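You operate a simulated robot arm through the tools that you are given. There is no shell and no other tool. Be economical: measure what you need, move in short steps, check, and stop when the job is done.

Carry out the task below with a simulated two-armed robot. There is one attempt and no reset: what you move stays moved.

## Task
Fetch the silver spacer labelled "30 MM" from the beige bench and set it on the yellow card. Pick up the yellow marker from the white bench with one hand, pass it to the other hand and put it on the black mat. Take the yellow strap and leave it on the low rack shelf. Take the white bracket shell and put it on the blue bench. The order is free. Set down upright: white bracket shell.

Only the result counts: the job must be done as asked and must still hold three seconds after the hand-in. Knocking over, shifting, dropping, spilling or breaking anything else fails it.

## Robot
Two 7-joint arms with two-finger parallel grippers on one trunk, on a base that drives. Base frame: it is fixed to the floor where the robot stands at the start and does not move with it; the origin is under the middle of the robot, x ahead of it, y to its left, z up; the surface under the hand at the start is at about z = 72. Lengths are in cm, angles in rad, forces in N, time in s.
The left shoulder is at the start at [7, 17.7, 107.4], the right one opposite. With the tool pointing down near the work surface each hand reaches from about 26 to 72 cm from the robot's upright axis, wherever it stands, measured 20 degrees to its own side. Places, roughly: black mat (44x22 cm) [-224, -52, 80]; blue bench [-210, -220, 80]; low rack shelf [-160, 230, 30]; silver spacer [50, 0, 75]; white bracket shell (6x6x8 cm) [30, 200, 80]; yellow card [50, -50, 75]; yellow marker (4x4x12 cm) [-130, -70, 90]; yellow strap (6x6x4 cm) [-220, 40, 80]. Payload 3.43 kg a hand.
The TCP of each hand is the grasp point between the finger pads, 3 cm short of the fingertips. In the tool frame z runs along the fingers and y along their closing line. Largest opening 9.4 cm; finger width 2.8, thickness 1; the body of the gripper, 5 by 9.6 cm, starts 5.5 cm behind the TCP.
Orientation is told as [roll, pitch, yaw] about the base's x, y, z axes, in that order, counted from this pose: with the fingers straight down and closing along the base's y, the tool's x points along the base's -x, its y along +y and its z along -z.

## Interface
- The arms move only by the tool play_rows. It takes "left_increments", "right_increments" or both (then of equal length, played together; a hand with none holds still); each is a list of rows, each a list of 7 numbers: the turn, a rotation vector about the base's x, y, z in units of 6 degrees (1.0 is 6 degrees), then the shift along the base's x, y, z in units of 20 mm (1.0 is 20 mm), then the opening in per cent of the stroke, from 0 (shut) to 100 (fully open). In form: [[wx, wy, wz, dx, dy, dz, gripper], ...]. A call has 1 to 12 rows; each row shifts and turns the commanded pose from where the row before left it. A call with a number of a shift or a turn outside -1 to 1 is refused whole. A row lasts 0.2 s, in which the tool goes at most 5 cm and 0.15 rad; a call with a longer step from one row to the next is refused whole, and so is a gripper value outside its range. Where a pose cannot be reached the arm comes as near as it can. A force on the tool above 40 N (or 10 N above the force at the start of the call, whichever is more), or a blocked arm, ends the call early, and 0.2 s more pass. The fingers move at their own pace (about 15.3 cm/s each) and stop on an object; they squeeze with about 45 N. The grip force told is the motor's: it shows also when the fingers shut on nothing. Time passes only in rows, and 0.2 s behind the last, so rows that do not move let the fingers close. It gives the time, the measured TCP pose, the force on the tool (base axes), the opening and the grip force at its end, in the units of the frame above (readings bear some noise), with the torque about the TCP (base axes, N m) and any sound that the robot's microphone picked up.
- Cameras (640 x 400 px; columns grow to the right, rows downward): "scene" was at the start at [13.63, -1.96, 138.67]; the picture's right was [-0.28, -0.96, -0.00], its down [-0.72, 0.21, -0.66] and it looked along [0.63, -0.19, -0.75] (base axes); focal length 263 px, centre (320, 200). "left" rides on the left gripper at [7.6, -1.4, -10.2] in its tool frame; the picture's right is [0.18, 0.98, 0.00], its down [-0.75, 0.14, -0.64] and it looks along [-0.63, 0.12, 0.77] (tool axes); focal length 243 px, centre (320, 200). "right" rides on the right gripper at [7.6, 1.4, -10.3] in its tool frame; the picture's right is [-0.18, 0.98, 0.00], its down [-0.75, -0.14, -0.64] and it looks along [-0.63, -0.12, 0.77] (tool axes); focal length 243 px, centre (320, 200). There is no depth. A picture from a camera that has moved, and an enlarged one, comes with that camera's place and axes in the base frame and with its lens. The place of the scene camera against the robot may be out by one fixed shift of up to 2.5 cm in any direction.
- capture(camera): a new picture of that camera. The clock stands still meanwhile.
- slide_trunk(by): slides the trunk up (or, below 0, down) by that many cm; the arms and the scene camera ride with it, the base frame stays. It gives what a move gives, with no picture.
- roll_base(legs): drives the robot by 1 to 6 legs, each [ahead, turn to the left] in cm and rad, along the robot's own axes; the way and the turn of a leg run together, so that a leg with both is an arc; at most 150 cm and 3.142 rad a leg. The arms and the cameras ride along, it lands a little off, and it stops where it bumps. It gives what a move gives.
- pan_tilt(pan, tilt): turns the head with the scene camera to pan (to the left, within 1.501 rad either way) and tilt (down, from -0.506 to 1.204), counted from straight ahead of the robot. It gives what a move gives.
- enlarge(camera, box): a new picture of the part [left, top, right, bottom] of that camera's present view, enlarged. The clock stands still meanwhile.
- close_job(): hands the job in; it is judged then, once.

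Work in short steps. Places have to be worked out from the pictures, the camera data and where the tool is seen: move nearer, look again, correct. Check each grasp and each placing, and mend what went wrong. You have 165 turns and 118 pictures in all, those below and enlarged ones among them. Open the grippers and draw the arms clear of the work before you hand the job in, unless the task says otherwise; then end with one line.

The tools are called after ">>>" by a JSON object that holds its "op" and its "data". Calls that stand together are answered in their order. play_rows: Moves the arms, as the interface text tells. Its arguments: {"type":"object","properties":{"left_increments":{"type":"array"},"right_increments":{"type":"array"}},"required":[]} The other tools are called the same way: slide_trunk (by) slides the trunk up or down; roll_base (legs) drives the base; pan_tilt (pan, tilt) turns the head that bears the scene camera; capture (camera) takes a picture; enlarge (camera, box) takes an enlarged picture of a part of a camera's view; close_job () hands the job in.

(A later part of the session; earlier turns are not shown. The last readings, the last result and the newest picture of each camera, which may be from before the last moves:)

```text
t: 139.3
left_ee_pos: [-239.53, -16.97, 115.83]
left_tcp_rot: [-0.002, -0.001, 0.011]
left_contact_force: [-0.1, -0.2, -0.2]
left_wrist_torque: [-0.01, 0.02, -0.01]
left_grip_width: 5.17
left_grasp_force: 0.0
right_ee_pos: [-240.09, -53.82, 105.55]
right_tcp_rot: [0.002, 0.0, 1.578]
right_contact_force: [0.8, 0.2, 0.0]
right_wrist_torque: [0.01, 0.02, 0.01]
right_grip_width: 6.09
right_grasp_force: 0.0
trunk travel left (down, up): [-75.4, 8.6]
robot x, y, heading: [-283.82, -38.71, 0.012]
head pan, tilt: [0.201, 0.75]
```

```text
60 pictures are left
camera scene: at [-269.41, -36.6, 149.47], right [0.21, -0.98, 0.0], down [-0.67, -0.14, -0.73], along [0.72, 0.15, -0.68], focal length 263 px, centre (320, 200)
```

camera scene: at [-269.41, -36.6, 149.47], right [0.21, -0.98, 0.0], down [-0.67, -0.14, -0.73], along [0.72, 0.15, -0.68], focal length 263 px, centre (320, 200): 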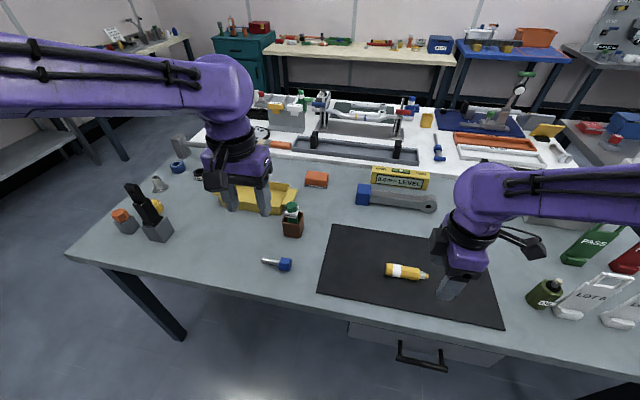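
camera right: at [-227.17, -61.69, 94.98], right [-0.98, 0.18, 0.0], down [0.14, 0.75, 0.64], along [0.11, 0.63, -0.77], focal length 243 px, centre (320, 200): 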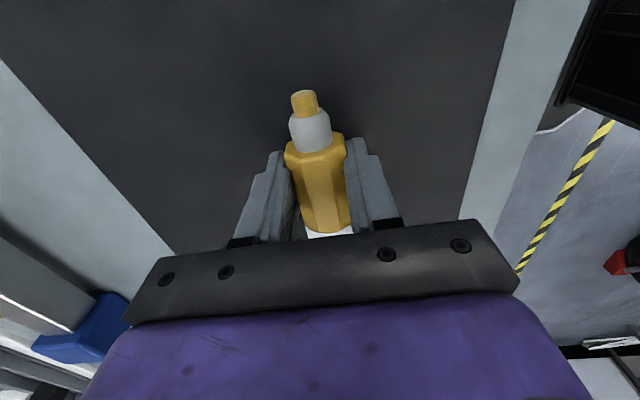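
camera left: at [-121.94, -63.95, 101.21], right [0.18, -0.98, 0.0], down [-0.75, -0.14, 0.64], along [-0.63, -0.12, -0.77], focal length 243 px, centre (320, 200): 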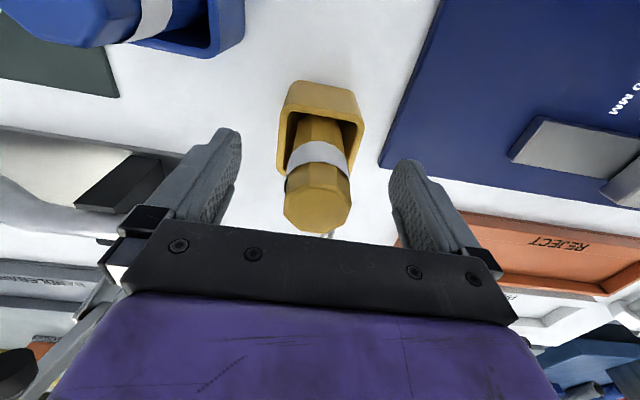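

Marker lies on the mat. Now zoom on the strap area at left.

>>> {"op": "enlarge", "data": {"camera": "scene", "box": [90, 120, 250, 260]}}

```text
2.86 times, centred on (170, 190) of scene
camera zoom: at [-269.41, -36.6, 149.47], right [0.21, -0.98, 0.0], down [-0.67, -0.14, -0.73], along [0.72, 0.15, -0.68], focal length 751 px, centre (749, 229)
```

zoom: 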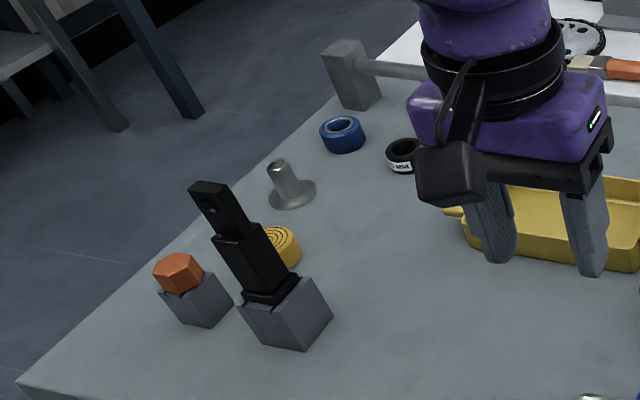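

The yellow coil strap is at about (-214, 36) behind a tall black item at (-225, 28). I'll approach from the bench end: drive to about (-233, 100) facing -y.

>>> {"op": "roll_base", "data": {"legs": [[0, 1.56], [140, 0], [0, -1.57], [50, 0], [0, -1.57]]}}

>>> {"op": "capture", "data": {"camera": "left"}}

>>> {"op": "capture", "data": {"camera": "scene"}}

```text
t: 160.2
left_ee_pos: [-212.08, 59.31, 115.92]
left_tcp_rot: [-0.002, 0.001, -1.527]
left_contact_force: [-0.8, -0.3, 0.1]
left_wrist_torque: [0.02, -0.02, -0.03]
left_grip_width: 5.17
left_grasp_force: 0.0
right_ee_pos: [-248.97, 58.44, 105.53]
right_tcp_rot: [0.002, 0.001, 0.043]
right_contact_force: [0.6, -0.5, -0.1]
right_wrist_torque: [-0.02, 0.0, 0.03]
right_grip_width: 6.12
right_grasp_force: 0.0
trunk travel left (down, up): [-75.4, 8.6]
robot x, y, heading: [-235.38, 102.31, -1.531]
head pan, tilt: [0.201, 0.75]
```

```text
58 pictures are left
camera left: at [-213.92, 66.77, 126.22], right [0.97, 0.23, 0.0], down [0.17, -0.75, 0.64], along [0.14, -0.63, -0.77], focal length 243 px, centre (320, 200)
```

left: 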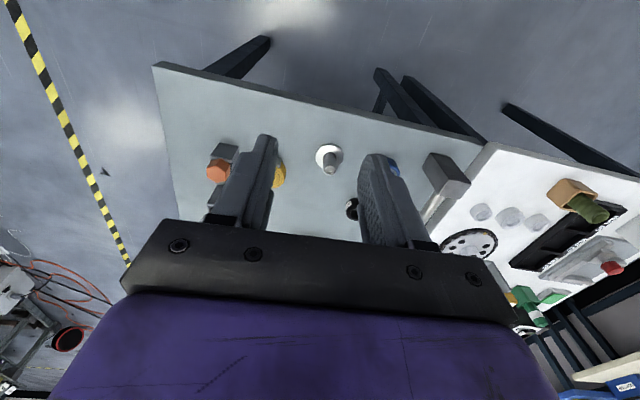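

```text
57 pictures are left
camera scene: at [-231.82, 89.81, 149.47], right [-0.97, -0.24, 0.0], down [-0.16, 0.66, -0.73], along [0.18, -0.71, -0.68], focal length 263 px, centre (320, 200)
```

scene: 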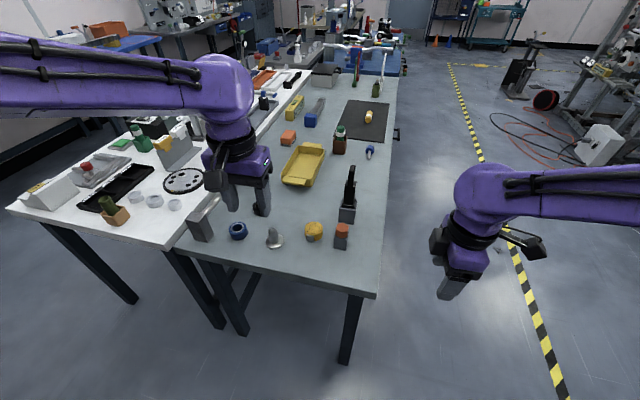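

Strap ≈ (-216.4, 35.4). Move the base 10 cm closer, then bring the left hand above it, opening 85 %.

>>> {"op": "roll_base", "data": {"legs": [[10, 0]]}}

>>> {"op": "play_rows", "data": {"left_increments": [[0, 0, 0, -0.22, -0.6, -0.5, 85], [0, 0, 0, -0.22, -0.6, -0.8, 85], [0, 0, 0, -0.22, -0.6, -0.8, 85], [0, 0, 0, -0.22, -0.6, -0.8, 85], [0, 0, 0, -0.22, -0.6, -0.8, 85], [0, 0, 0, -0.22, -0.6, -0.8, 85], [0, 0, 0, -0.22, -0.6, -0.8, 85], [0, 0, 0, -0.22, -0.6, -0.8, 85], [0, 0, 0, -0.22, -0.6, -0.8, 85], [0, 0, 0, -0.22, -0.6, -0.8, 85], [0, 0, 0, 0, 0, 0, 85]]}}

>>> {"op": "capture", "data": {"camera": "left"}}

```text
t: 161.3
left_ee_pos: [-211.72, 49.4, 115.89]
left_tcp_rot: [0.0, -0.003, -1.526]
left_contact_force: [0.5, 0.3, 1.0]
left_wrist_torque: [-0.01, 0.0, -0.02]
left_grip_width: 5.17
left_grasp_force: 0.1
right_ee_pos: [-248.6, 48.86, 105.68]
right_tcp_rot: [0.001, 0.0, 0.042]
right_contact_force: [-0.1, -0.1, -0.4]
right_wrist_torque: [0.01, 0.0, 0.01]
right_grip_width: 6.09
right_grasp_force: 0.1
trunk travel left (down, up): [-75.4, 8.6]
robot x, y, heading: [-234.88, 92.69, -1.535]
head pan, tilt: [0.201, 0.75]
```

```text
t: 163.7
left_ee_pos: [-215.98, 37.43, 100.34]
left_tcp_rot: [-0.002, 0.0, -1.525]
left_contact_force: [-0.4, 0.4, -0.4]
left_wrist_torque: [0.01, -0.01, -0.04]
left_grip_width: 7.98
left_grasp_force: 0.1
right_ee_pos: [-248.5, 48.69, 105.6]
right_tcp_rot: [0.004, 0.001, 0.044]
right_contact_force: [0.4, -0.2, 0.6]
right_wrist_torque: [-0.05, 0.02, -0.01]
right_grip_width: 6.11
right_grasp_force: 0.1
trunk travel left (down, up): [-75.4, 8.6]
robot x, y, heading: [-234.62, 92.83, -1.525]
head pan, tilt: [0.201, 0.75]
```

```text
56 pictures are left
camera left: at [-217.97, 44.98, 110.78], right [0.97, 0.23, 0.0], down [0.17, -0.75, 0.64], along [0.14, -0.63, -0.77], focal length 243 px, centre (320, 200)
```

left: 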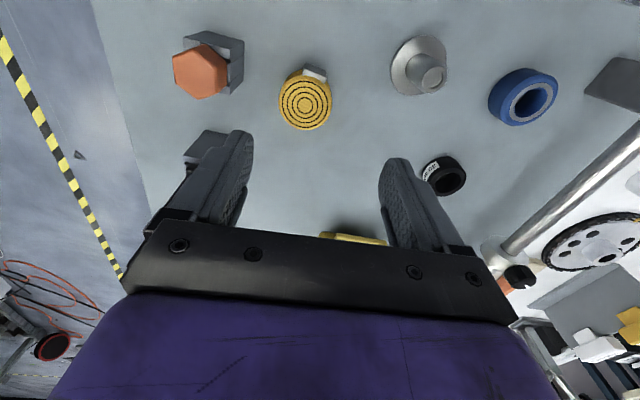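

Strap centre ≈ (-217.5, 35.9). Align and go down to ~90, then verify.

>>> {"op": "play_rows", "data": {"left_increments": [[0, 0, 0, -0.4, -0.4, 0, 85], [0, 0, 0, -0.37, -0.37, -0.5, 85], [0, 0, 0, 0, 0, -0.9, 85], [0, 0, 0, 0, 0, -0.9, 85], [0, 0, 0, 0, 0, -0.9, 85], [0, 0, 0, 0, 0, -0.9, 85], [0, 0, 0, 0, 0, -0.9, 85], [0, 0, 0, 0, 0, 0, 85]]}}

>>> {"op": "capture", "data": {"camera": "left"}}

>>> {"op": "enlarge", "data": {"camera": "scene", "box": [240, 160, 400, 260]}}

```text
t: 165.5
left_ee_pos: [-217.7, 35.86, 90.44]
left_tcp_rot: [-0.003, -0.001, -1.529]
left_contact_force: [0.3, 0.0, 0.0]
left_wrist_torque: [0.03, 0.0, -0.01]
left_grip_width: 7.99
left_grasp_force: 0.0
right_ee_pos: [-248.45, 48.64, 105.46]
right_tcp_rot: [0.0, 0.001, 0.04]
right_contact_force: [-0.6, 0.8, 0.1]
right_wrist_torque: [-0.02, -0.02, 0.01]
right_grip_width: 6.12
right_grasp_force: 0.1
trunk travel left (down, up): [-75.4, 8.6]
robot x, y, heading: [-234.99, 92.65, -1.525]
head pan, tilt: [0.201, 0.75]
```

```text
55 pictures are left
camera left: at [-219.46, 43.3, 100.82], right [0.97, 0.23, 0.0], down [0.17, -0.75, 0.64], along [0.14, -0.63, -0.77], focal length 243 px, centre (320, 200)
```

left: 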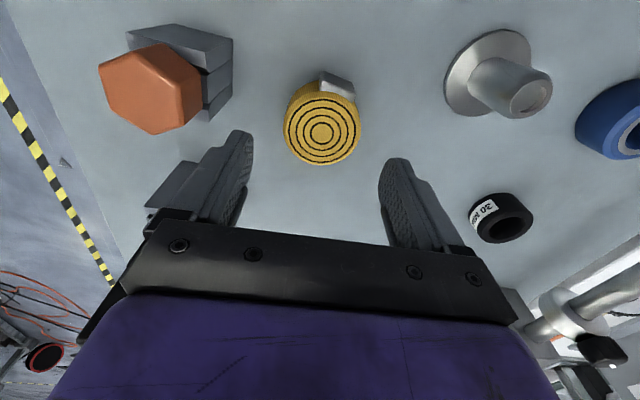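

```text
4.00 times, centred on (320, 210) of scene
camera zoom: at [-231.41, 79.94, 149.47], right [-0.97, -0.24, 0.0], down [-0.16, 0.66, -0.73], along [0.18, -0.71, -0.68], focal length 1052 px, centre (320, 160)
```

zoom: 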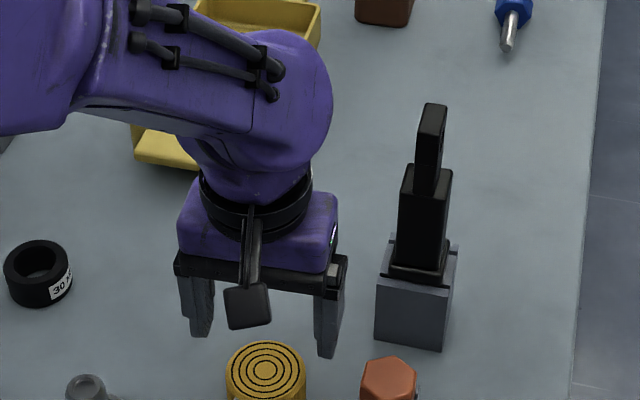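

Well aligned. Descend to 83.1 and close.

>>> {"op": "play_rows", "data": {"left_increments": [[0, 0, 0, 0, -0.12, -1, 85], [0, 0, 0, 0, 0, -1, 85], [0, 0, 0, 0, 0, -1, 85], [0, 0, 0, 0, 0, -0.6, 85], [0, 0, 0, 0, 0, 0, 85], [0, 0, 0, 0, 0, 0, 60], [0, 0, 0, 0, 0, 0, 30], [0, 0, 0, 0, 0, 0, 0], [0, 0, 0, 0, 0, 0, 0]]}}

>>> {"op": "capture", "data": {"camera": "left"}}

```text
t: 167.5
left_ee_pos: [-217.6, 35.54, 83.24]
left_tcp_rot: [-0.002, 0.001, -1.527]
left_contact_force: [0.1, 0.1, 0.1]
left_wrist_torque: [0.02, -0.02, -0.01]
left_grip_width: 5.9
left_grasp_force: 44.8
right_ee_pos: [-248.57, 48.62, 105.54]
right_tcp_rot: [0.003, 0.0, 0.042]
right_contact_force: [-0.1, -0.2, -0.6]
right_wrist_torque: [0.05, -0.04, -0.01]
right_grip_width: 6.12
right_grasp_force: 0.1
trunk travel left (down, up): [-75.4, 8.6]
robot x, y, heading: [-234.61, 92.4, -1.533]
head pan, tilt: [0.201, 0.75]
```

```text
53 pictures are left
camera left: at [-219.4, 43.1, 93.62], right [0.97, 0.23, 0.0], down [0.17, -0.75, 0.64], along [0.14, -0.63, -0.77], focal length 243 px, centre (320, 200)
```

left: 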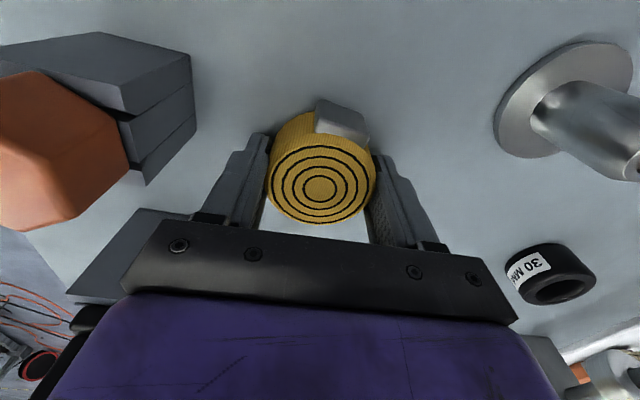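

Strap gripped (5.9 cm). Lift and draw back.

>>> {"op": "play_rows", "data": {"left_increments": [[0, 0, 0, 0, 0, 0.6, 0], [0, 0, 0, 0, 0, 1, 0], [0, 0, 0, 0, 0, 1, 0], [0, 0, 0, 0, 0, 1, 0], [0, 0, 0, 0, 0, 1, 0], [0, 0, 0, 0, 0, 1, 0], [0, 0, 0, 0, 0, 1, 0], [0, 0, 0, 0, 0, 1, 0], [0, 0, 0, 0, 0, 1, 0], [0, 0, 0, 0, 0, 1, 0], [0, 0, 0, 0, 0, 1, 0], [0, 0, 0, 0, 1, 1, 0]]}}

>>> {"op": "play_rows", "data": {"left_increments": [[0, 0, 0, 0, 1, 0.5, 0], [0, 0, 0, 0, 1, 0.5, 0], [0, 0, 0, 0, 1, 0, 0], [0, 0, 0, 0, 1, 0, 0], [0, 0, 0, 0, 1, 0, 0], [0, 0, 0, 0, 1, 0, 0]]}}

>>> {"op": "roll_base", "data": {"legs": [[-15, 0], [0, 1.53], [93, 0], [0, 1.57]]}}

>>> {"op": "capture", "data": {"camera": "scene"}}

```text
t: 170.1
left_ee_pos: [-217.43, 37.8, 106.42]
left_tcp_rot: [-0.002, -0.001, -1.527]
left_contact_force: [-0.7, 0.3, -0.1]
left_wrist_torque: [0.04, -0.01, -0.02]
left_grip_width: 5.88
left_grasp_force: 45.4
right_ee_pos: [-248.57, 48.73, 105.6]
right_tcp_rot: [0.001, 0.0, 0.042]
right_contact_force: [0.4, 0.6, 0.1]
right_wrist_torque: [0.0, 0.03, 0.03]
right_grip_width: 6.11
right_grasp_force: 0.0
trunk travel left (down, up): [-75.4, 8.6]
robot x, y, heading: [-234.46, 92.94, -1.527]
head pan, tilt: [0.201, 0.75]
```

```text
t: 171.5
left_ee_pos: [-217.62, 49.65, 108.48]
left_tcp_rot: [-0.002, -0.001, -1.526]
left_contact_force: [0.1, 0.0, -1.1]
left_wrist_torque: [-0.02, 0.01, -0.01]
left_grip_width: 5.88
left_grasp_force: 44.4
right_ee_pos: [-248.54, 48.64, 105.57]
right_tcp_rot: [0.002, 0.0, 0.043]
right_contact_force: [-0.8, 1.0, 1.1]
right_wrist_torque: [-0.03, -0.02, 0.02]
right_grip_width: 6.1
right_grasp_force: 0.1
trunk travel left (down, up): [-75.4, 8.6]
robot x, y, heading: [-234.77, 92.61, -1.531]
head pan, tilt: [0.201, 0.75]
```

```text
t: 184.9
left_ee_pos: [-158.82, 152.34, 108.42]
left_tcp_rot: [-0.002, -0.001, 1.575]
left_contact_force: [0.3, -0.1, -0.8]
left_wrist_torque: [0.03, 0.02, 0.0]
left_grip_width: 5.87
left_grasp_force: 45.0
right_ee_pos: [-127.95, 152.09, 105.51]
right_tcp_rot: [0.002, -0.001, -3.139]
right_contact_force: [0.0, -0.3, -0.1]
right_wrist_torque: [0.02, -0.01, -0.01]
right_grip_width: 6.12
right_grasp_force: 0.2
trunk travel left (down, up): [-75.4, 8.6]
robot x, y, heading: [-143.33, 108.94, 1.573]
head pan, tilt: [0.201, 0.75]
```

```text
52 pictures are left
camera scene: at [-144.07, 121.99, 149.47], right [0.98, 0.2, 0.0], down [0.14, -0.67, -0.73], along [-0.15, 0.72, -0.68], focal length 263 px, centre (320, 200)
```

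scene: 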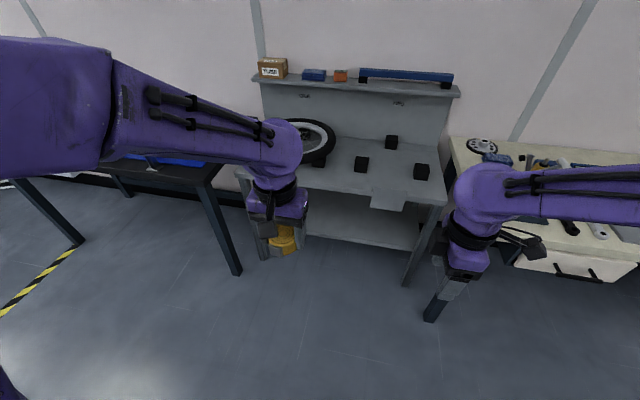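

The rack has a tabletop with a low shelf beneath it, recessed. I lower the trunk 50 cm here (free space) and look under it.

>>> {"op": "slide_trunk", "data": {"by": -50}}

>>> {"op": "pan_tilt", "data": {"pan": 0.0, "tilt": 0.45}}

>>> {"op": "capture", "data": {"camera": "scene"}}

>>> {"op": "capture", "data": {"camera": "left"}}

```text
refused: -50 is not a number from -40 to 40
```

```text
t: 185.7
left_ee_pos: [-158.79, 152.38, 108.45]
left_tcp_rot: [0.001, -0.001, 1.574]
left_contact_force: [-0.6, 0.5, -0.8]
left_wrist_torque: [-0.03, -0.02, -0.02]
left_grip_width: 5.87
left_grasp_force: 44.7
right_ee_pos: [-127.99, 152.15, 105.6]
right_tcp_rot: [0.002, -0.001, -3.141]
right_contact_force: [-0.4, -0.2, 0.0]
right_wrist_torque: [0.0, 0.03, 0.0]
right_grip_width: 6.13
right_grasp_force: 0.1
trunk travel left (down, up): [-75.4, 8.6]
robot x, y, heading: [-143.54, 108.39, 1.569]
head pan, tilt: [0.0, 0.45]
```

```text
51 pictures are left
camera scene: at [-142.45, 123.06, 152.1], right [1.0, 0.0, 0.0], down [0.0, -0.44, -0.9], along [0.0, 0.9, -0.44], focal length 263 px, centre (320, 200)
```

scene: 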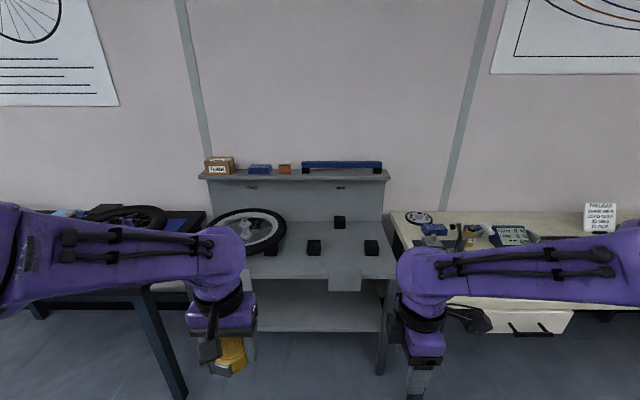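

```text
50 pictures are left
camera left: at [-157.52, 144.75, 118.81], right [-0.98, -0.19, 0.0], down [-0.14, 0.75, 0.64], along [-0.12, 0.63, -0.77], focal length 243 px, centre (320, 200)
```

left: 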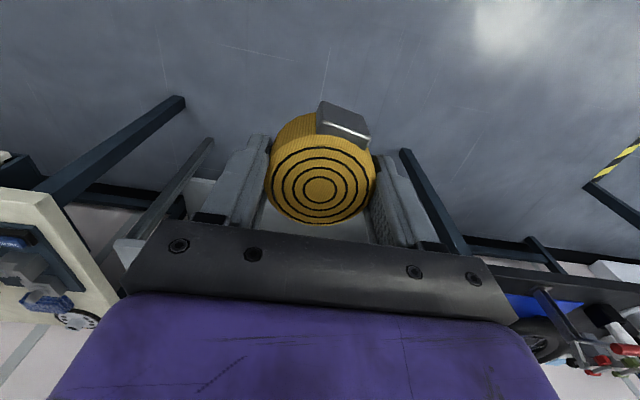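

>>> {"op": "slide_trunk", "data": {"by": -38}}

>>> {"op": "slide_trunk", "data": {"by": -17}}

>>> {"op": "capture", "data": {"camera": "scene"}}

```text
t: 189.3
left_ee_pos: [-158.76, 152.28, 70.52]
left_tcp_rot: [-0.002, 0.0, 1.574]
left_contact_force: [0.1, -0.4, -0.8]
left_wrist_torque: [0.01, 0.04, -0.02]
left_grip_width: 5.86
left_grasp_force: 44.9
right_ee_pos: [-128.03, 152.17, 67.56]
right_tcp_rot: [0.002, -0.001, -3.14]
right_contact_force: [-0.5, 0.6, 0.3]
right_wrist_torque: [-0.03, 0.02, -0.04]
right_grip_width: 6.12
right_grasp_force: 0.0
trunk travel left (down, up): [-37.4, 46.6]
robot x, y, heading: [-143.48, 108.69, 1.57]
head pan, tilt: [0.0, 0.45]
```

```text
t: 191.3
left_ee_pos: [-158.82, 152.35, 53.43]
left_tcp_rot: [-0.001, -0.001, 1.573]
left_contact_force: [0.3, -0.1, -1.0]
left_wrist_torque: [-0.02, -0.01, -0.03]
left_grip_width: 5.84
left_grasp_force: 45.2
right_ee_pos: [-127.96, 152.08, 50.6]
right_tcp_rot: [0.001, 0.002, -3.139]
right_contact_force: [0.2, 0.3, -0.4]
right_wrist_torque: [0.01, -0.01, 0.01]
right_grip_width: 6.1
right_grasp_force: 0.0
trunk travel left (down, up): [-20.4, 63.6]
robot x, y, heading: [-143.16, 108.65, 1.568]
head pan, tilt: [0.0, 0.45]
```

```text
49 pictures are left
camera scene: at [-142.44, 123.05, 97.12], right [1.0, 0.0, 0.0], down [0.0, -0.44, -0.9], along [0.0, 0.9, -0.44], focal length 263 px, centre (320, 200)
```

scene: 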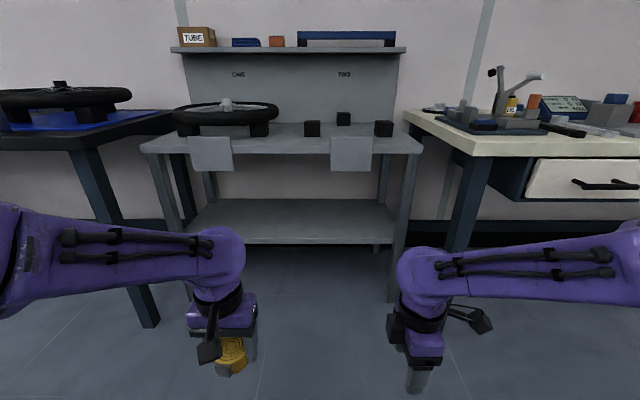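

Clear view: low shelf top ≈ z 30, x -202…-110, y ≈ 219…258; front panels hang at x≈-180 and -132 down to z≈66, so I enter between them. Tilt the left hand 36° forward and tuck the right hand back.

>>> {"op": "play_rows", "data": {"left_increments": [[1, 0, 0, 0, 0, 0, 0], [1, 0, 0, 0, 0, 0, 0], [1, 0, 0, 0, 0, 0, 0], [1, 0, 0, 0, 0, 0, 0], [1, 0, 0, 0, 0, 0, 0], [1, 0, 0, 0, 0, 0, 0], [0, 0, 0, 0, 0, 0, 0], [0, 0, 0, 0, 0, 0, 0]], "right_increments": [[0, 0, 0, 0.6, -0.8, 0, 65], [0, 0, 0, 0.6, -0.8, 0, 65], [0, 0, 0, 0.6, -0.8, 0, 65], [0, 0, 0, 0.6, -0.8, 0, 65], [0, 0, 0, 0.6, -0.8, 0, 65], [0, 0, 0, 0.6, -0.8, 0, 65], [0, 0, 0, 0.6, -0.8, 0, 65], [0, 0, 0, 0.6, -0.8, 0, 65]]}}

>>> {"op": "slide_trunk", "data": {"by": -8}}

>>> {"op": "roll_base", "data": {"legs": [[35, 0]]}}

>>> {"op": "capture", "data": {"camera": "scene"}}

>>> {"op": "capture", "data": {"camera": "left"}}

```text
t: 193.1
left_ee_pos: [-158.75, 152.29, 53.41]
left_tcp_rot: [-0.005, -0.628, 1.576]
left_contact_force: [-0.1, -0.7, -0.6]
left_wrist_torque: [0.0, 0.02, 0.01]
left_grip_width: 5.85
left_grasp_force: 45.2
right_ee_pos: [-118.49, 139.94, 50.67]
right_tcp_rot: [0.005, 0.0, -3.14]
right_contact_force: [-0.7, 0.3, -0.7]
right_wrist_torque: [0.0, -0.01, 0.01]
right_grip_width: 6.12
right_grasp_force: 0.0
right hand out of reach, approached as far as the arm can: row 8
trunk travel left (down, up): [-20.4, 63.6]
robot x, y, heading: [-143.35, 108.52, 1.572]
head pan, tilt: [0.0, 0.45]
```

```text
t: 194.2
left_ee_pos: [-158.87, 152.34, 45.47]
left_tcp_rot: [-0.002, -0.628, 1.573]
left_contact_force: [-0.6, -0.5, -1.2]
left_wrist_torque: [-0.03, 0.04, 0.01]
left_grip_width: 5.87
left_grasp_force: 44.8
right_ee_pos: [-118.35, 139.91, 42.86]
right_tcp_rot: [0.005, 0.0, -3.139]
right_contact_force: [-0.7, -0.9, -0.9]
right_wrist_torque: [0.01, 0.02, -0.02]
right_grip_width: 6.1
right_grasp_force: 0.0
trunk travel left (down, up): [-12.4, 71.6]
robot x, y, heading: [-143.58, 108.37, 1.574]
head pan, tilt: [0.0, 0.45]
```

```text
t: 196.5
left_ee_pos: [-158.69, 187.3, 45.41]
left_tcp_rot: [-0.006, -0.63, 1.572]
left_contact_force: [0.2, 0.3, -1.1]
left_wrist_torque: [-0.03, 0.0, 0.02]
left_grip_width: 5.86
left_grasp_force: 45.2
right_ee_pos: [-118.48, 174.74, 42.59]
right_tcp_rot: [0.006, -0.002, 3.141]
right_contact_force: [0.0, 0.8, -0.5]
right_wrist_torque: [0.02, 0.02, -0.01]
right_grip_width: 6.11
right_grasp_force: 0.0
trunk travel left (down, up): [-12.4, 71.6]
robot x, y, heading: [-143.39, 143.63, 1.567]
head pan, tilt: [0.0, 0.45]
```

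```text
48 pictures are left
camera scene: at [-142.37, 158.03, 89.11], right [1.0, 0.0, 0.0], down [0.0, -0.44, -0.9], along [0.0, 0.9, -0.44], focal length 263 px, centre (320, 200)
```

scene: 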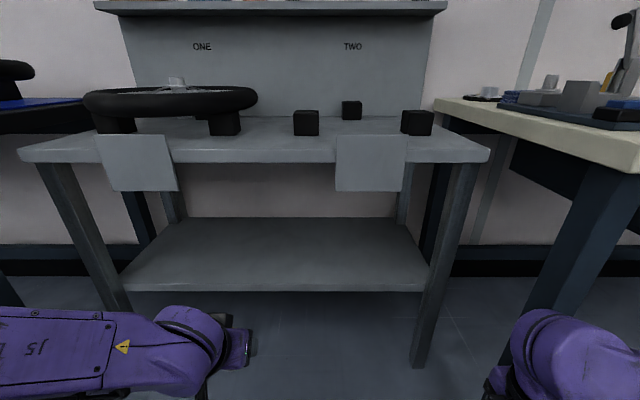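

```text
47 pictures are left
camera left: at [-157.4, 175.2, 49.37], right [-0.98, -0.15, -0.11], down [-0.14, 0.23, 0.96], along [-0.12, 0.96, -0.25], focal length 243 px, centre (320, 200)
```

left: 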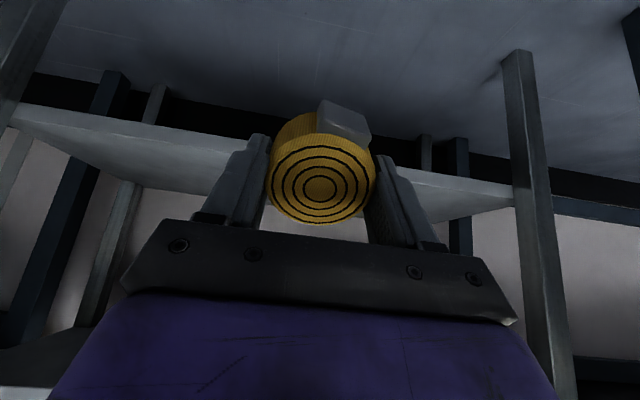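

Shelf front edge triangulates to y≈216, z≈31. Drive 14 cm closer and lower the left hand to z≈39.5.

>>> {"op": "roll_base", "data": {"legs": [[14, 0]]}}

>>> {"op": "play_rows", "data": {"left_increments": [[0, 0, 0, 0.1, 0.5, -1, 0], [0, 0, 0, 0.1, 0.5, -1, 0], [0, 0, 0, 0.1, 0.5, -0.9, 0], [0, 0, 0, 0, 0.5, 0, 0], [0, 0, 0, 0, 0.5, 0, 0], [0, 0, 0, 0, 0.5, 0, 0], [0, 0, 0, 0, 0, 0, 0]]}}

>>> {"op": "capture", "data": {"camera": "scene"}}

>>> {"op": "capture", "data": {"camera": "left"}}

```text
t: 197.8
left_ee_pos: [-158.66, 201.21, 45.45]
left_tcp_rot: [-0.002, -0.629, 1.572]
left_contact_force: [0.1, 0.6, -1.4]
left_wrist_torque: [0.04, -0.02, -0.04]
left_grip_width: 5.89
left_grasp_force: 45.3
right_ee_pos: [-118.3, 188.6, 42.64]
right_tcp_rot: [0.007, -0.001, 3.139]
right_contact_force: [0.3, -0.8, 0.1]
right_wrist_torque: [0.0, 0.01, -0.01]
right_grip_width: 6.1
right_grasp_force: 0.1
trunk travel left (down, up): [-12.4, 71.6]
robot x, y, heading: [-143.35, 157.27, 1.565]
head pan, tilt: [0.0, 0.45]
```

```text
t: 199.4
left_ee_pos: [-157.98, 207.08, 39.61]
left_tcp_rot: [-0.005, -0.628, 1.571]
left_contact_force: [0.4, -0.4, -1.4]
left_wrist_torque: [0.01, 0.03, 0.01]
left_grip_width: 5.88
left_grasp_force: 45.0
right_ee_pos: [-118.4, 188.57, 42.66]
right_tcp_rot: [0.007, 0.001, 3.14]
right_contact_force: [-0.6, 0.0, 0.1]
right_wrist_torque: [0.0, 0.0, 0.0]
right_grip_width: 6.12
right_grasp_force: 0.1
trunk travel left (down, up): [-12.4, 71.6]
robot x, y, heading: [-143.42, 157.47, 1.569]
head pan, tilt: [0.0, 0.45]
```

```text
46 pictures are left
camera scene: at [-142.35, 171.86, 89.11], right [1.0, 0.0, 0.0], down [0.0, -0.44, -0.9], along [0.0, 0.9, -0.44], focal length 263 px, centre (320, 200)
```

scene: 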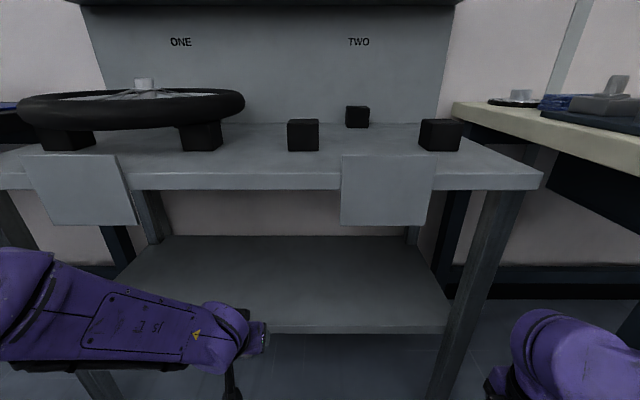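

```text
45 pictures are left
camera left: at [-156.77, 194.95, 43.58], right [-0.98, -0.15, -0.11], down [-0.14, 0.23, 0.96], along [-0.12, 0.96, -0.25], focal length 243 px, centre (320, 200)
```

left: 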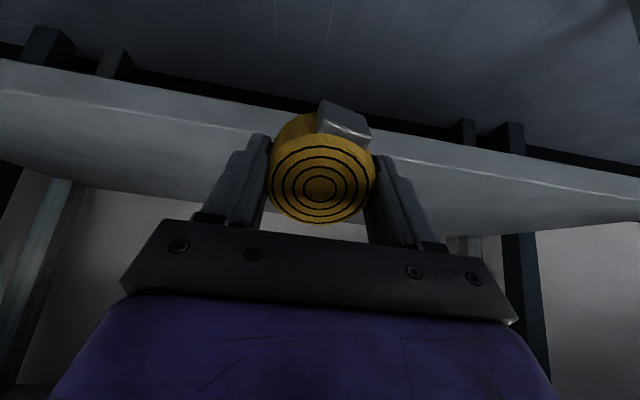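

To keep the elbow and forearm well below the hanging panels, raise the left hand 13 cm while I lower the trunk 12 cm.

>>> {"op": "play_rows", "data": {"left_increments": [[0, 0, 0, 0, 0, 1, 0], [0, 0, 0, 0, 0, 1, 0], [0, 0, 0, 0, 0, 1, 0], [0, 0, 0, 0, 0, 1, 0], [0, 0, 0, 0, 0, 1, 0], [0, 0, 0, 0, 0, 1, 0], [0, 0, 0, 0, 0, 0.5, 0]]}}

>>> {"op": "slide_trunk", "data": {"by": -12}}

>>> {"op": "capture", "data": {"camera": "scene"}}

```text
t: 201.0
left_ee_pos: [-158.02, 206.99, 52.68]
left_tcp_rot: [-0.003, -0.628, 1.57]
left_contact_force: [-0.5, -0.2, -1.3]
left_wrist_torque: [-0.03, 0.03, 0.0]
left_grip_width: 5.85
left_grasp_force: 45.3
right_ee_pos: [-118.38, 188.67, 42.82]
right_tcp_rot: [0.004, 0.001, 3.141]
right_contact_force: [0.0, 0.2, -0.1]
right_wrist_torque: [-0.01, -0.01, -0.03]
right_grip_width: 6.13
right_grasp_force: 0.0
trunk travel left (down, up): [-12.4, 71.6]
robot x, y, heading: [-143.54, 157.28, 1.574]
head pan, tilt: [0.0, 0.45]
```

```text
t: 202.5
left_ee_pos: [-158.01, 207.17, 40.65]
left_tcp_rot: [-0.003, -0.629, 1.572]
left_contact_force: [-0.1, 0.0, -0.9]
left_wrist_torque: [-0.01, 0.02, 0.0]
left_grip_width: 5.84
left_grasp_force: 45.3
right_ee_pos: [-118.32, 188.53, 30.65]
right_tcp_rot: [0.006, 0.0, 3.14]
right_contact_force: [-0.1, 0.2, 0.6]
right_wrist_torque: [0.01, 0.02, 0.0]
right_grip_width: 6.11
right_grasp_force: 0.0
trunk travel left (down, up): [-0.4, 83.6]
robot x, y, heading: [-143.4, 157.57, 1.569]
head pan, tilt: [0.0, 0.45]
```

```text
44 pictures are left
camera scene: at [-142.35, 171.85, 77.12], right [1.0, 0.0, 0.0], down [0.0, -0.44, -0.9], along [0.0, 0.9, -0.44], focal length 263 px, centre (320, 200)
```

scene: 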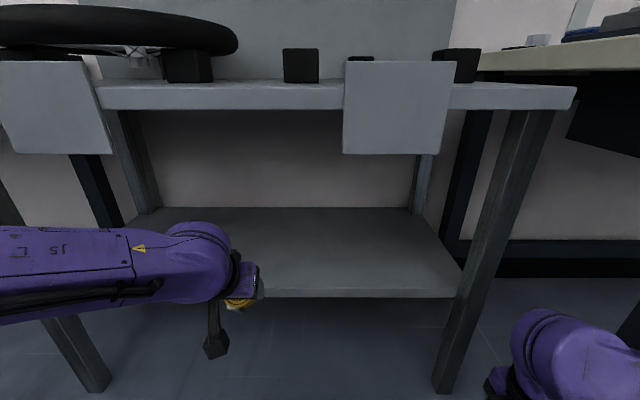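

Arm is now clearly below the panels. Extend forward 12 cm and check.

>>> {"op": "play_rows", "data": {"left_increments": [[0, 0, 0, 0, 1, 0, 0], [0, 0, 0, 0, 1, 0, 0], [0, 0, 0, 0, 1, 0, 0], [0, 0, 0, 0, 1, 0, 0], [0, 0, 0, 0, 1, 0, 0], [0, 0, 0, 0, 1, 0, 0], [0, 0, 0, 0, 0, 0, 0]]}}

>>> {"op": "capture", "data": {"camera": "scene"}}

>>> {"op": "capture", "data": {"camera": "left"}}

```text
t: 204.1
left_ee_pos: [-157.81, 219.1, 40.67]
left_tcp_rot: [-0.005, -0.629, 1.571]
left_contact_force: [0.8, 0.1, -0.9]
left_wrist_torque: [-0.01, 0.01, -0.04]
left_grip_width: 5.85
left_grasp_force: 44.9
right_ee_pos: [-118.3, 188.58, 30.67]
right_tcp_rot: [0.006, 0.0, 3.14]
right_contact_force: [-0.2, 0.2, -0.5]
right_wrist_torque: [0.01, 0.01, 0.01]
right_grip_width: 6.12
right_grasp_force: 0.0
trunk travel left (down, up): [-0.4, 83.6]
robot x, y, heading: [-143.15, 157.83, 1.569]
head pan, tilt: [0.0, 0.45]
```

```text
43 pictures are left
camera scene: at [-142.35, 171.86, 77.11], right [1.0, 0.0, 0.0], down [0.0, -0.44, -0.9], along [0.0, 0.9, -0.44], focal length 263 px, centre (320, 200)
```

scene: 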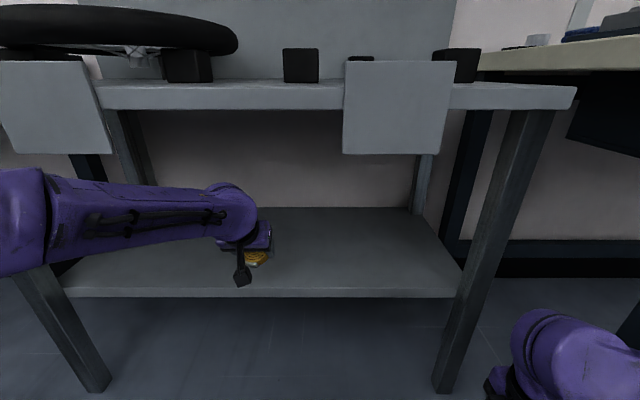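

```text
42 pictures are left
camera left: at [-156.58, 206.88, 44.72], right [-0.98, -0.15, -0.11], down [-0.14, 0.23, 0.96], along [-0.12, 0.96, -0.25], focal length 243 px, centre (320, 200)
```

left: 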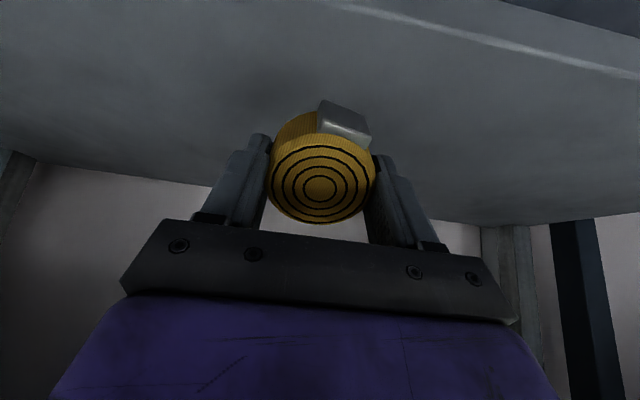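

Already over the shelf (edge ≈ y 216). Extend 8 cm more, then lower step by step to contact.

>>> {"op": "play_rows", "data": {"left_increments": [[0, 0, 0, 0, 1, 0, 0], [0, 0, 0, 0, 1, 0, 0], [0, 0, 0, 0, 1, 0, 0], [0, 0, 0, 0, 1, 0, 0], [0, 0, 0, 0, 0, -0.5, 0], [0, 0, 0, 0, 0, -0.5, 0], [0, 0, 0, 0, 0, -0.4, 0], [0, 0, 0, 0, 0, 0, 0]]}}

>>> {"op": "enlarge", "data": {"camera": "scene", "box": [180, 160, 340, 300]}}

```text
t: 205.9
left_ee_pos: [-158.13, 227.09, 37.83]
left_tcp_rot: [-0.004, -0.628, 1.571]
left_contact_force: [0.9, -0.3, -0.4]
left_wrist_torque: [-0.02, 0.0, 0.03]
left_grip_width: 5.82
left_grasp_force: 44.8
right_ee_pos: [-118.3, 188.54, 30.62]
right_tcp_rot: [0.006, 0.0, 3.141]
right_contact_force: [-0.4, -0.1, 0.6]
right_wrist_torque: [-0.04, -0.01, -0.01]
right_grip_width: 6.12
right_grasp_force: 0.1
trunk travel left (down, up): [-0.4, 83.6]
robot x, y, heading: [-143.25, 156.62, 1.57]
head pan, tilt: [0.0, 0.45]
```

```text
2.86 times, centred on (260, 230) of scene
camera zoom: at [-142.35, 171.86, 77.11], right [1.0, 0.0, 0.0], down [0.0, -0.44, -0.9], along [0.0, 0.9, -0.44], focal length 751 px, centre (491, 114)
```

zoom: 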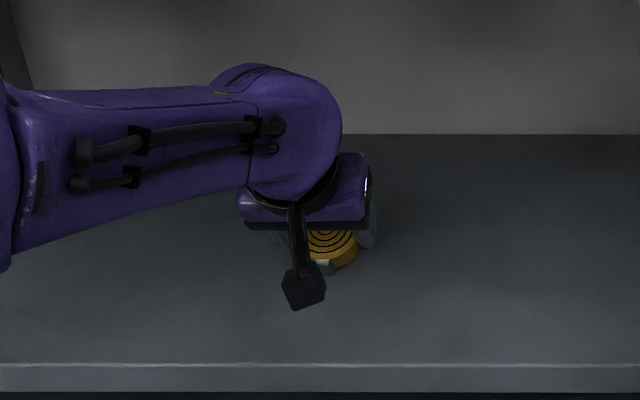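

There is room above, so I untilt the hand by 24° for a flatter set-down.

>>> {"op": "play_rows", "data": {"left_increments": [[-1, 0, 0, 0, 0, 0, 0], [-1, 0, 0, 0, 0, 0, 0], [-1, 0, 0, 0, 0, 0, 0], [-1, 0, 0, 0, 0, 0, 0], [0, 0, 0, 0, 0, 0, 0], [0, 0, 0, 0, 0, -0.25, 0], [0, 0, 0, 0, 0, -0.25, 0], [0, 0, 0, 0, 0, 0, 0]]}}

```text
t: 207.7
left_ee_pos: [-158.03, 227.1, 36.94]
left_tcp_rot: [-0.004, -0.21, 1.57]
left_contact_force: [-1.0, 0.1, -0.7]
left_wrist_torque: [0.0, 0.01, -0.02]
left_grip_width: 5.83
left_grasp_force: 44.9
right_ee_pos: [-118.27, 188.54, 30.63]
right_tcp_rot: [0.006, -0.001, 3.14]
right_contact_force: [0.5, -1.0, 0.2]
right_wrist_torque: [0.02, 0.0, 0.02]
right_grip_width: 6.1
right_grasp_force: 0.2
trunk travel left (down, up): [-0.4, 83.6]
robot x, y, heading: [-143.43, 157.52, 1.567]
head pan, tilt: [0.0, 0.45]
```

No contact yet; continue lowering in small steps.

>>> {"op": "play_rows", "data": {"left_increments": [[0, 0, 0, 0, 0, -0.2, 0], [0, 0, 0, 0, 0, -0.2, 0], [0, 0, 0, 0, 0, -0.15, 0], [0, 0, 0, 0, 0, 0, 0]]}}

>>> {"op": "play_rows", "data": {"left_increments": [[0, 0, 0, 0, 0, -0.15, 0], [0, 0, 0, 0, 0, -0.1, 0], [0, 0, 0, 0, 0, 0, 0]]}}

```text
t: 208.6
left_ee_pos: [-158.08, 227.27, 36.79]
left_tcp_rot: [-0.005, -0.23, 1.572]
left_contact_force: [-0.2, -1.3, 19.1]
left_wrist_torque: [-0.57, -0.05, 0.04]
left_grip_width: 5.84
left_grasp_force: 44.9
right_ee_pos: [-118.34, 188.46, 30.68]
right_tcp_rot: [0.003, -0.002, 3.139]
right_contact_force: [0.0, -0.6, 0.4]
right_wrist_torque: [-0.01, -0.01, -0.01]
right_grip_width: 6.09
right_grasp_force: 0.1
trunk travel left (down, up): [-0.4, 83.6]
robot x, y, heading: [-143.26, 157.36, 1.571]
head pan, tilt: [0.0, 0.45]
stopped in row 4 (left hand): the force on the tool passed its limit at 42 N (the readings are from after the stop); the commanded pose is now the measured one
```

```text
t: 209.2
left_ee_pos: [-158.06, 227.34, 36.7]
left_tcp_rot: [-0.009, -0.24, 1.576]
left_contact_force: [1.7, -2.5, 19.4]
left_wrist_torque: [-0.54, -0.03, 0.01]
left_grip_width: 5.85
left_grasp_force: 45.0
right_ee_pos: [-118.28, 188.5, 30.68]
right_tcp_rot: [0.003, -0.002, 3.139]
right_contact_force: [0.8, 0.5, 0.3]
right_wrist_torque: [-0.02, 0.01, -0.01]
right_grip_width: 6.1
right_grasp_force: 0.1
trunk travel left (down, up): [-0.4, 83.6]
robot x, y, heading: [-143.75, 157.09, 1.568]
head pan, tilt: [0.0, 0.45]
stopped in row 3 (left hand): the force on the tool passed its limit at 42 N (the readings are from after the stop); the commanded pose is now the measured one
```

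Contact (shelf ≈ 33). Open, then rise 2 cm and retreat straight back.

>>> {"op": "play_rows", "data": {"left_increments": [[0, 0, 0, 0, 0, 0.1, 0], [0, 0, 0, 0, 0, 0, 66], [0, 0, 0, 0, 0, 0, 72], [0, 0, 0, 0, 0, 0, 85], [0, 0, 0, 0, 0, 0, 90], [0, 0, 0, 0, 0, 0.5, 90], [0, 0, 0, 0, -0.3, 0.6, 90], [0, 0, 0, 0, -1, 0.2, 90], [0, 0, 0, 0, -1, 0, 90], [0, 0, 0, 0, -1, 0, 90], [0, 0, 0, 0, -1, 0, 90], [0, 0, 0, 0, -1, 0, 90]]}}

>>> {"op": "capture", "data": {"camera": "left"}}

>>> {"op": "capture", "data": {"camera": "scene"}}

```text
t: 211.8
left_ee_pos: [-158.17, 216.72, 39.1]
left_tcp_rot: [-0.007, -0.232, 1.574]
left_contact_force: [-0.6, -0.8, -0.4]
left_wrist_torque: [0.0, 0.01, -0.01]
left_grip_width: 8.46
left_grasp_force: 0.1
right_ee_pos: [-118.32, 188.49, 30.65]
right_tcp_rot: [0.004, -0.003, 3.142]
right_contact_force: [0.2, -1.4, -0.1]
right_wrist_torque: [0.0, -0.02, -0.01]
right_grip_width: 6.14
right_grasp_force: 0.1
trunk travel left (down, up): [-0.4, 83.6]
robot x, y, heading: [-143.54, 157.43, 1.571]
head pan, tilt: [0.0, 0.45]
```

```text
40 pictures are left
camera left: at [-156.97, 207.0, 47.47], right [-0.98, -0.18, -0.05], down [-0.15, 0.59, 0.8], along [-0.12, 0.79, -0.6], focal length 243 px, centre (320, 200)
```

left: 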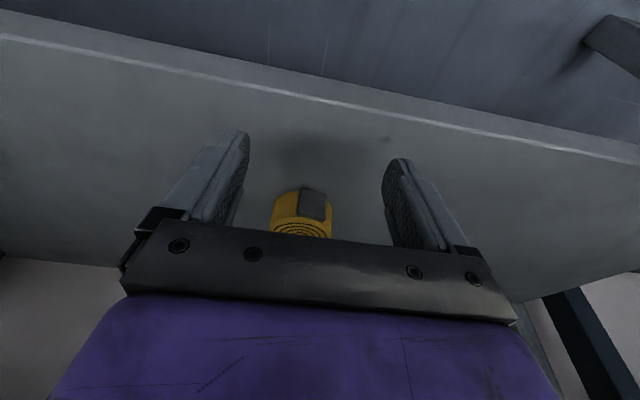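

```text
39 pictures are left
camera scene: at [-142.35, 171.85, 77.11], right [1.0, 0.0, 0.0], down [0.0, -0.44, -0.9], along [0.0, 0.9, -0.44], focal length 263 px, centre (320, 200)
```

scene: 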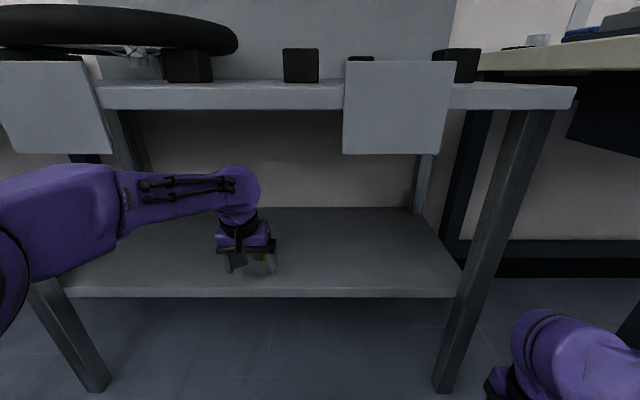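

Strap sits flat on the shelf. Withdraw the left arm, then back the base out and raise the trunk.

>>> {"op": "play_rows", "data": {"left_increments": [[0, 0, 0, 0, -1, 0, 90], [0, 0, 0, 0, -1, 0, 90], [0, 0, 0, 0, -1, 0, 90], [0, 0, 0, 0, -1, 0, 90], [0, 0, 0, 0, -1, 0, 90], [0, 0, 0, 0, -1, 0, 90], [0, 0, 0, 0, -1, 0, 90], [0, 0, 0, 0, -1, 0, 90]]}}

>>> {"op": "roll_base", "data": {"legs": [[-45, 0]]}}

>>> {"op": "capture", "data": {"camera": "scene"}}

>>> {"op": "slide_trunk", "data": {"by": 40}}

>>> {"op": "slide_trunk", "data": {"by": 33}}

```text
t: 213.6
left_ee_pos: [-158.09, 200.8, 39.08]
left_tcp_rot: [-0.006, -0.23, 1.573]
left_contact_force: [0.0, -0.3, 0.0]
left_wrist_torque: [0.0, 0.01, 0.02]
left_grip_width: 8.45
left_grasp_force: 0.0
right_ee_pos: [-118.42, 188.55, 30.55]
right_tcp_rot: [0.005, -0.003, 3.139]
right_contact_force: [-0.1, 0.7, -0.6]
right_wrist_torque: [0.0, 0.01, -0.01]
right_grip_width: 6.11
right_grasp_force: 0.0
trunk travel left (down, up): [-0.4, 83.6]
robot x, y, heading: [-143.64, 157.43, 1.568]
head pan, tilt: [0.0, 0.45]
```

```text
t: 216.3
left_ee_pos: [-158.09, 156.0, 39.07]
left_tcp_rot: [-0.008, -0.23, 1.568]
left_contact_force: [0.6, 0.0, 0.3]
left_wrist_torque: [0.01, 0.02, -0.01]
left_grip_width: 8.46
left_grasp_force: 0.1
right_ee_pos: [-118.36, 143.43, 30.69]
right_tcp_rot: [0.006, -0.001, 3.134]
right_contact_force: [0.1, -0.9, 0.4]
right_wrist_torque: [0.02, 0.0, -0.03]
right_grip_width: 6.11
right_grasp_force: 0.0
trunk travel left (down, up): [-0.4, 83.6]
robot x, y, heading: [-143.48, 112.1, 1.565]
head pan, tilt: [0.0, 0.45]
```

```text
38 pictures are left
camera scene: at [-142.48, 126.91, 77.11], right [1.0, -0.01, 0.0], down [0.0, -0.44, -0.9], along [0.01, 0.9, -0.44], focal length 263 px, centre (320, 200)
```

scene: 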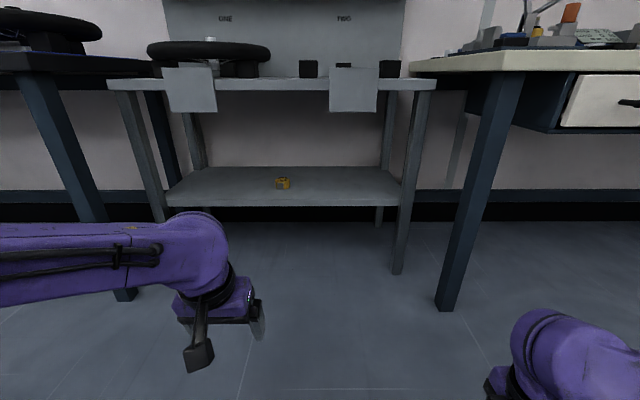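

```text
t: 220.2
left_ee_pos: [-158.04, 155.95, 78.98]
left_tcp_rot: [-0.008, -0.23, 1.566]
left_contact_force: [-0.4, 0.5, 0.7]
left_wrist_torque: [-0.03, 0.0, 0.0]
left_grip_width: 8.48
left_grasp_force: 0.0
right_ee_pos: [-118.27, 143.53, 70.69]
right_tcp_rot: [0.006, -0.002, 3.134]
right_contact_force: [0.4, -0.4, 0.0]
right_wrist_torque: [0.02, -0.04, 0.04]
right_grip_width: 6.14
right_grasp_force: 0.0
trunk travel left (down, up): [-40.4, 43.6]
robot x, y, heading: [-143.45, 112.32, 1.56]
head pan, tilt: [0.0, 0.45]
```

```text
t: 223.4
left_ee_pos: [-158.02, 155.81, 111.98]
left_tcp_rot: [-0.007, -0.231, 1.569]
left_contact_force: [0.1, -0.5, -0.4]
left_wrist_torque: [0.02, 0.0, -0.02]
left_grip_width: 8.45
left_grasp_force: 0.1
right_ee_pos: [-118.35, 143.43, 103.7]
right_tcp_rot: [0.005, -0.001, 3.132]
right_contact_force: [-0.3, -1.4, 0.1]
right_wrist_torque: [0.0, 0.01, -0.02]
right_grip_width: 6.11
right_grasp_force: 0.0
trunk travel left (down, up): [-73.4, 10.6]
robot x, y, heading: [-143.61, 112.46, 1.566]
head pan, tilt: [0.0, 0.45]
```

Strap is safely on the low shelf. Now restore neutral hand orientations before fetching the bracket shell with the right hand.

>>> {"op": "play_rows", "data": {"left_increments": [[-1, 0, 0, 0, 0, 0, 90], [-1, 0, 0, 0, 0, 0, 90], [-0.2, 0, 0, 0, 0, 0, 90], [0, 0, 0, 0, 0, 0, 90], [0, 0, 0, 0, 0, 0, 90], [0, 0, 0, 0, 0, 0, 90], [0, 0, 0, 0, 0, 0, 90], [0, 0, 0, 0, 0, 0, 90], [0, 0, 0, 0, 0, 0, 90], [0, 0, 0, 0, 0, 0, 90], [0, 0, 0, 0, 0, 0, 90], [0, 0, 0, 0, 0, 0, 90]], "right_increments": [[0, 0, -1, 0, 0.2, 0, 100], [0, 0, -1, 0, 0.2, 0, 100], [0, 0, -1, 0, 0.2, 0, 100], [0, 0, -1, 0, 0.2, 0, 100], [0, 0, -1, 0, 0.2, 0, 100], [0, 0, -1, 0, 0.2, 0, 100], [0, 0, -1, 0, 0.2, 0, 100], [0, 0, -1, 0, 0.2, 0, 100], [0, 0, -1, 0, 0.2, 0, 100], [0, 0, -1, 0, 0.2, 0, 100], [0, 0, -1, 0, 0, 0, 100], [0, 0, -1, 0, 0, 0, 100]]}}

>>> {"op": "play_rows", "data": {"right_increments": [[0, 0, -1, 0, 0, 0, 100], [0, 0, -1, 0, 0, 0, 100], [0, 0, -1, 0, 0, 0, 100], [0, 0, 0, 0, 0, 0, 100]]}}

>>> {"op": "roll_base", "data": {"legs": [[0, -1.566], [145, 0], [0, 1.57]]}}

>>> {"op": "pan_tilt", "data": {"pan": -0.4, "tilt": 0.6}}

>>> {"op": "capture", "data": {"camera": "scene"}}

```text
t: 226.0
left_ee_pos: [-157.97, 155.93, 112.11]
left_tcp_rot: [-0.007, 0.002, 1.567]
left_contact_force: [-0.8, 0.7, 0.6]
left_wrist_torque: [0.01, -0.04, -0.02]
left_grip_width: 8.46
left_grasp_force: 0.2
right_ee_pos: [-118.31, 147.43, 103.6]
right_tcp_rot: [0.006, -0.003, 1.875]
right_contact_force: [0.5, 0.3, -0.3]
right_wrist_torque: [-0.05, -0.01, 0.03]
right_grip_width: 9.4
right_grasp_force: 0.1
trunk travel left (down, up): [-73.4, 10.6]
robot x, y, heading: [-144.16, 112.54, 1.557]
head pan, tilt: [0.0, 0.45]
```

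```text
t: 227.0
left_ee_pos: [-158.12, 155.9, 111.98]
left_tcp_rot: [-0.007, 0.001, 1.567]
left_contact_force: [-0.5, -0.7, -0.7]
left_wrist_torque: [-0.01, -0.02, 0.0]
left_grip_width: 8.44
left_grasp_force: 0.1
right_ee_pos: [-118.36, 147.46, 103.79]
right_tcp_rot: [0.005, 0.0, 1.561]
right_contact_force: [0.7, 0.5, -0.1]
right_wrist_torque: [0.0, 0.0, 0.0]
right_grip_width: 9.4
right_grasp_force: 0.2
trunk travel left (down, up): [-73.4, 10.6]
robot x, y, heading: [-143.97, 112.48, 1.562]
head pan, tilt: [0.0, 0.45]
```

```text
t: 241.8
left_ee_pos: [-14.12, 155.54, 112.07]
left_tcp_rot: [-0.007, 0.001, 1.575]
left_contact_force: [0.0, -0.9, 0.0]
left_wrist_torque: [0.02, 0.0, 0.0]
left_grip_width: 8.46
left_grasp_force: 0.1
right_ee_pos: [25.71, 147.59, 103.78]
right_tcp_rot: [0.006, 0.001, 1.571]
right_contact_force: [0.1, 0.3, -0.4]
right_wrist_torque: [-0.01, 0.05, -0.01]
right_grip_width: 9.4
right_grasp_force: 0.0
trunk travel left (down, up): [-73.4, 10.6]
robot x, y, heading: [0.75, 112.26, 1.569]
head pan, tilt: [0.0, 0.45]
```

```text
t: 242.7
left_ee_pos: [-14.12, 155.61, 112.07]
left_tcp_rot: [-0.007, 0.001, 1.577]
left_contact_force: [1.3, 0.5, -0.4]
left_wrist_torque: [0.02, -0.02, 0.02]
left_grip_width: 8.46
left_grasp_force: 0.1
right_ee_pos: [25.63, 147.54, 103.77]
right_tcp_rot: [0.007, -0.001, 1.571]
right_contact_force: [0.6, -0.4, -0.1]
right_wrist_torque: [0.03, -0.02, 0.01]
right_grip_width: 9.41
right_grasp_force: 0.0
trunk travel left (down, up): [-73.4, 10.6]
robot x, y, heading: [0.54, 111.98, 1.569]
head pan, tilt: [-0.4, 0.6]
```

```text
37 pictures are left
camera scene: at [5.13, 125.64, 148.76], right [0.92, -0.39, 0.0], down [-0.22, -0.52, -0.83], along [0.32, 0.76, -0.56], focal length 263 px, centre (320, 200)
```

scene: 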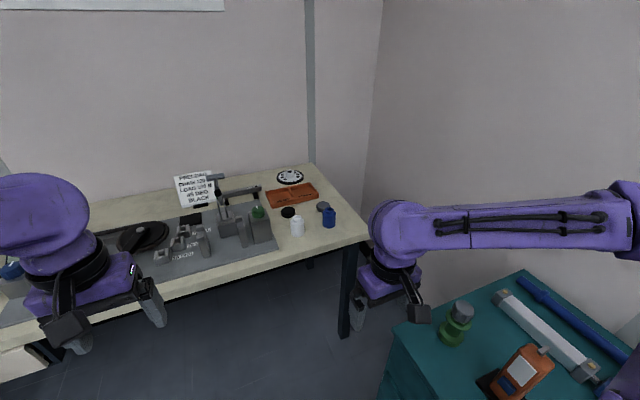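

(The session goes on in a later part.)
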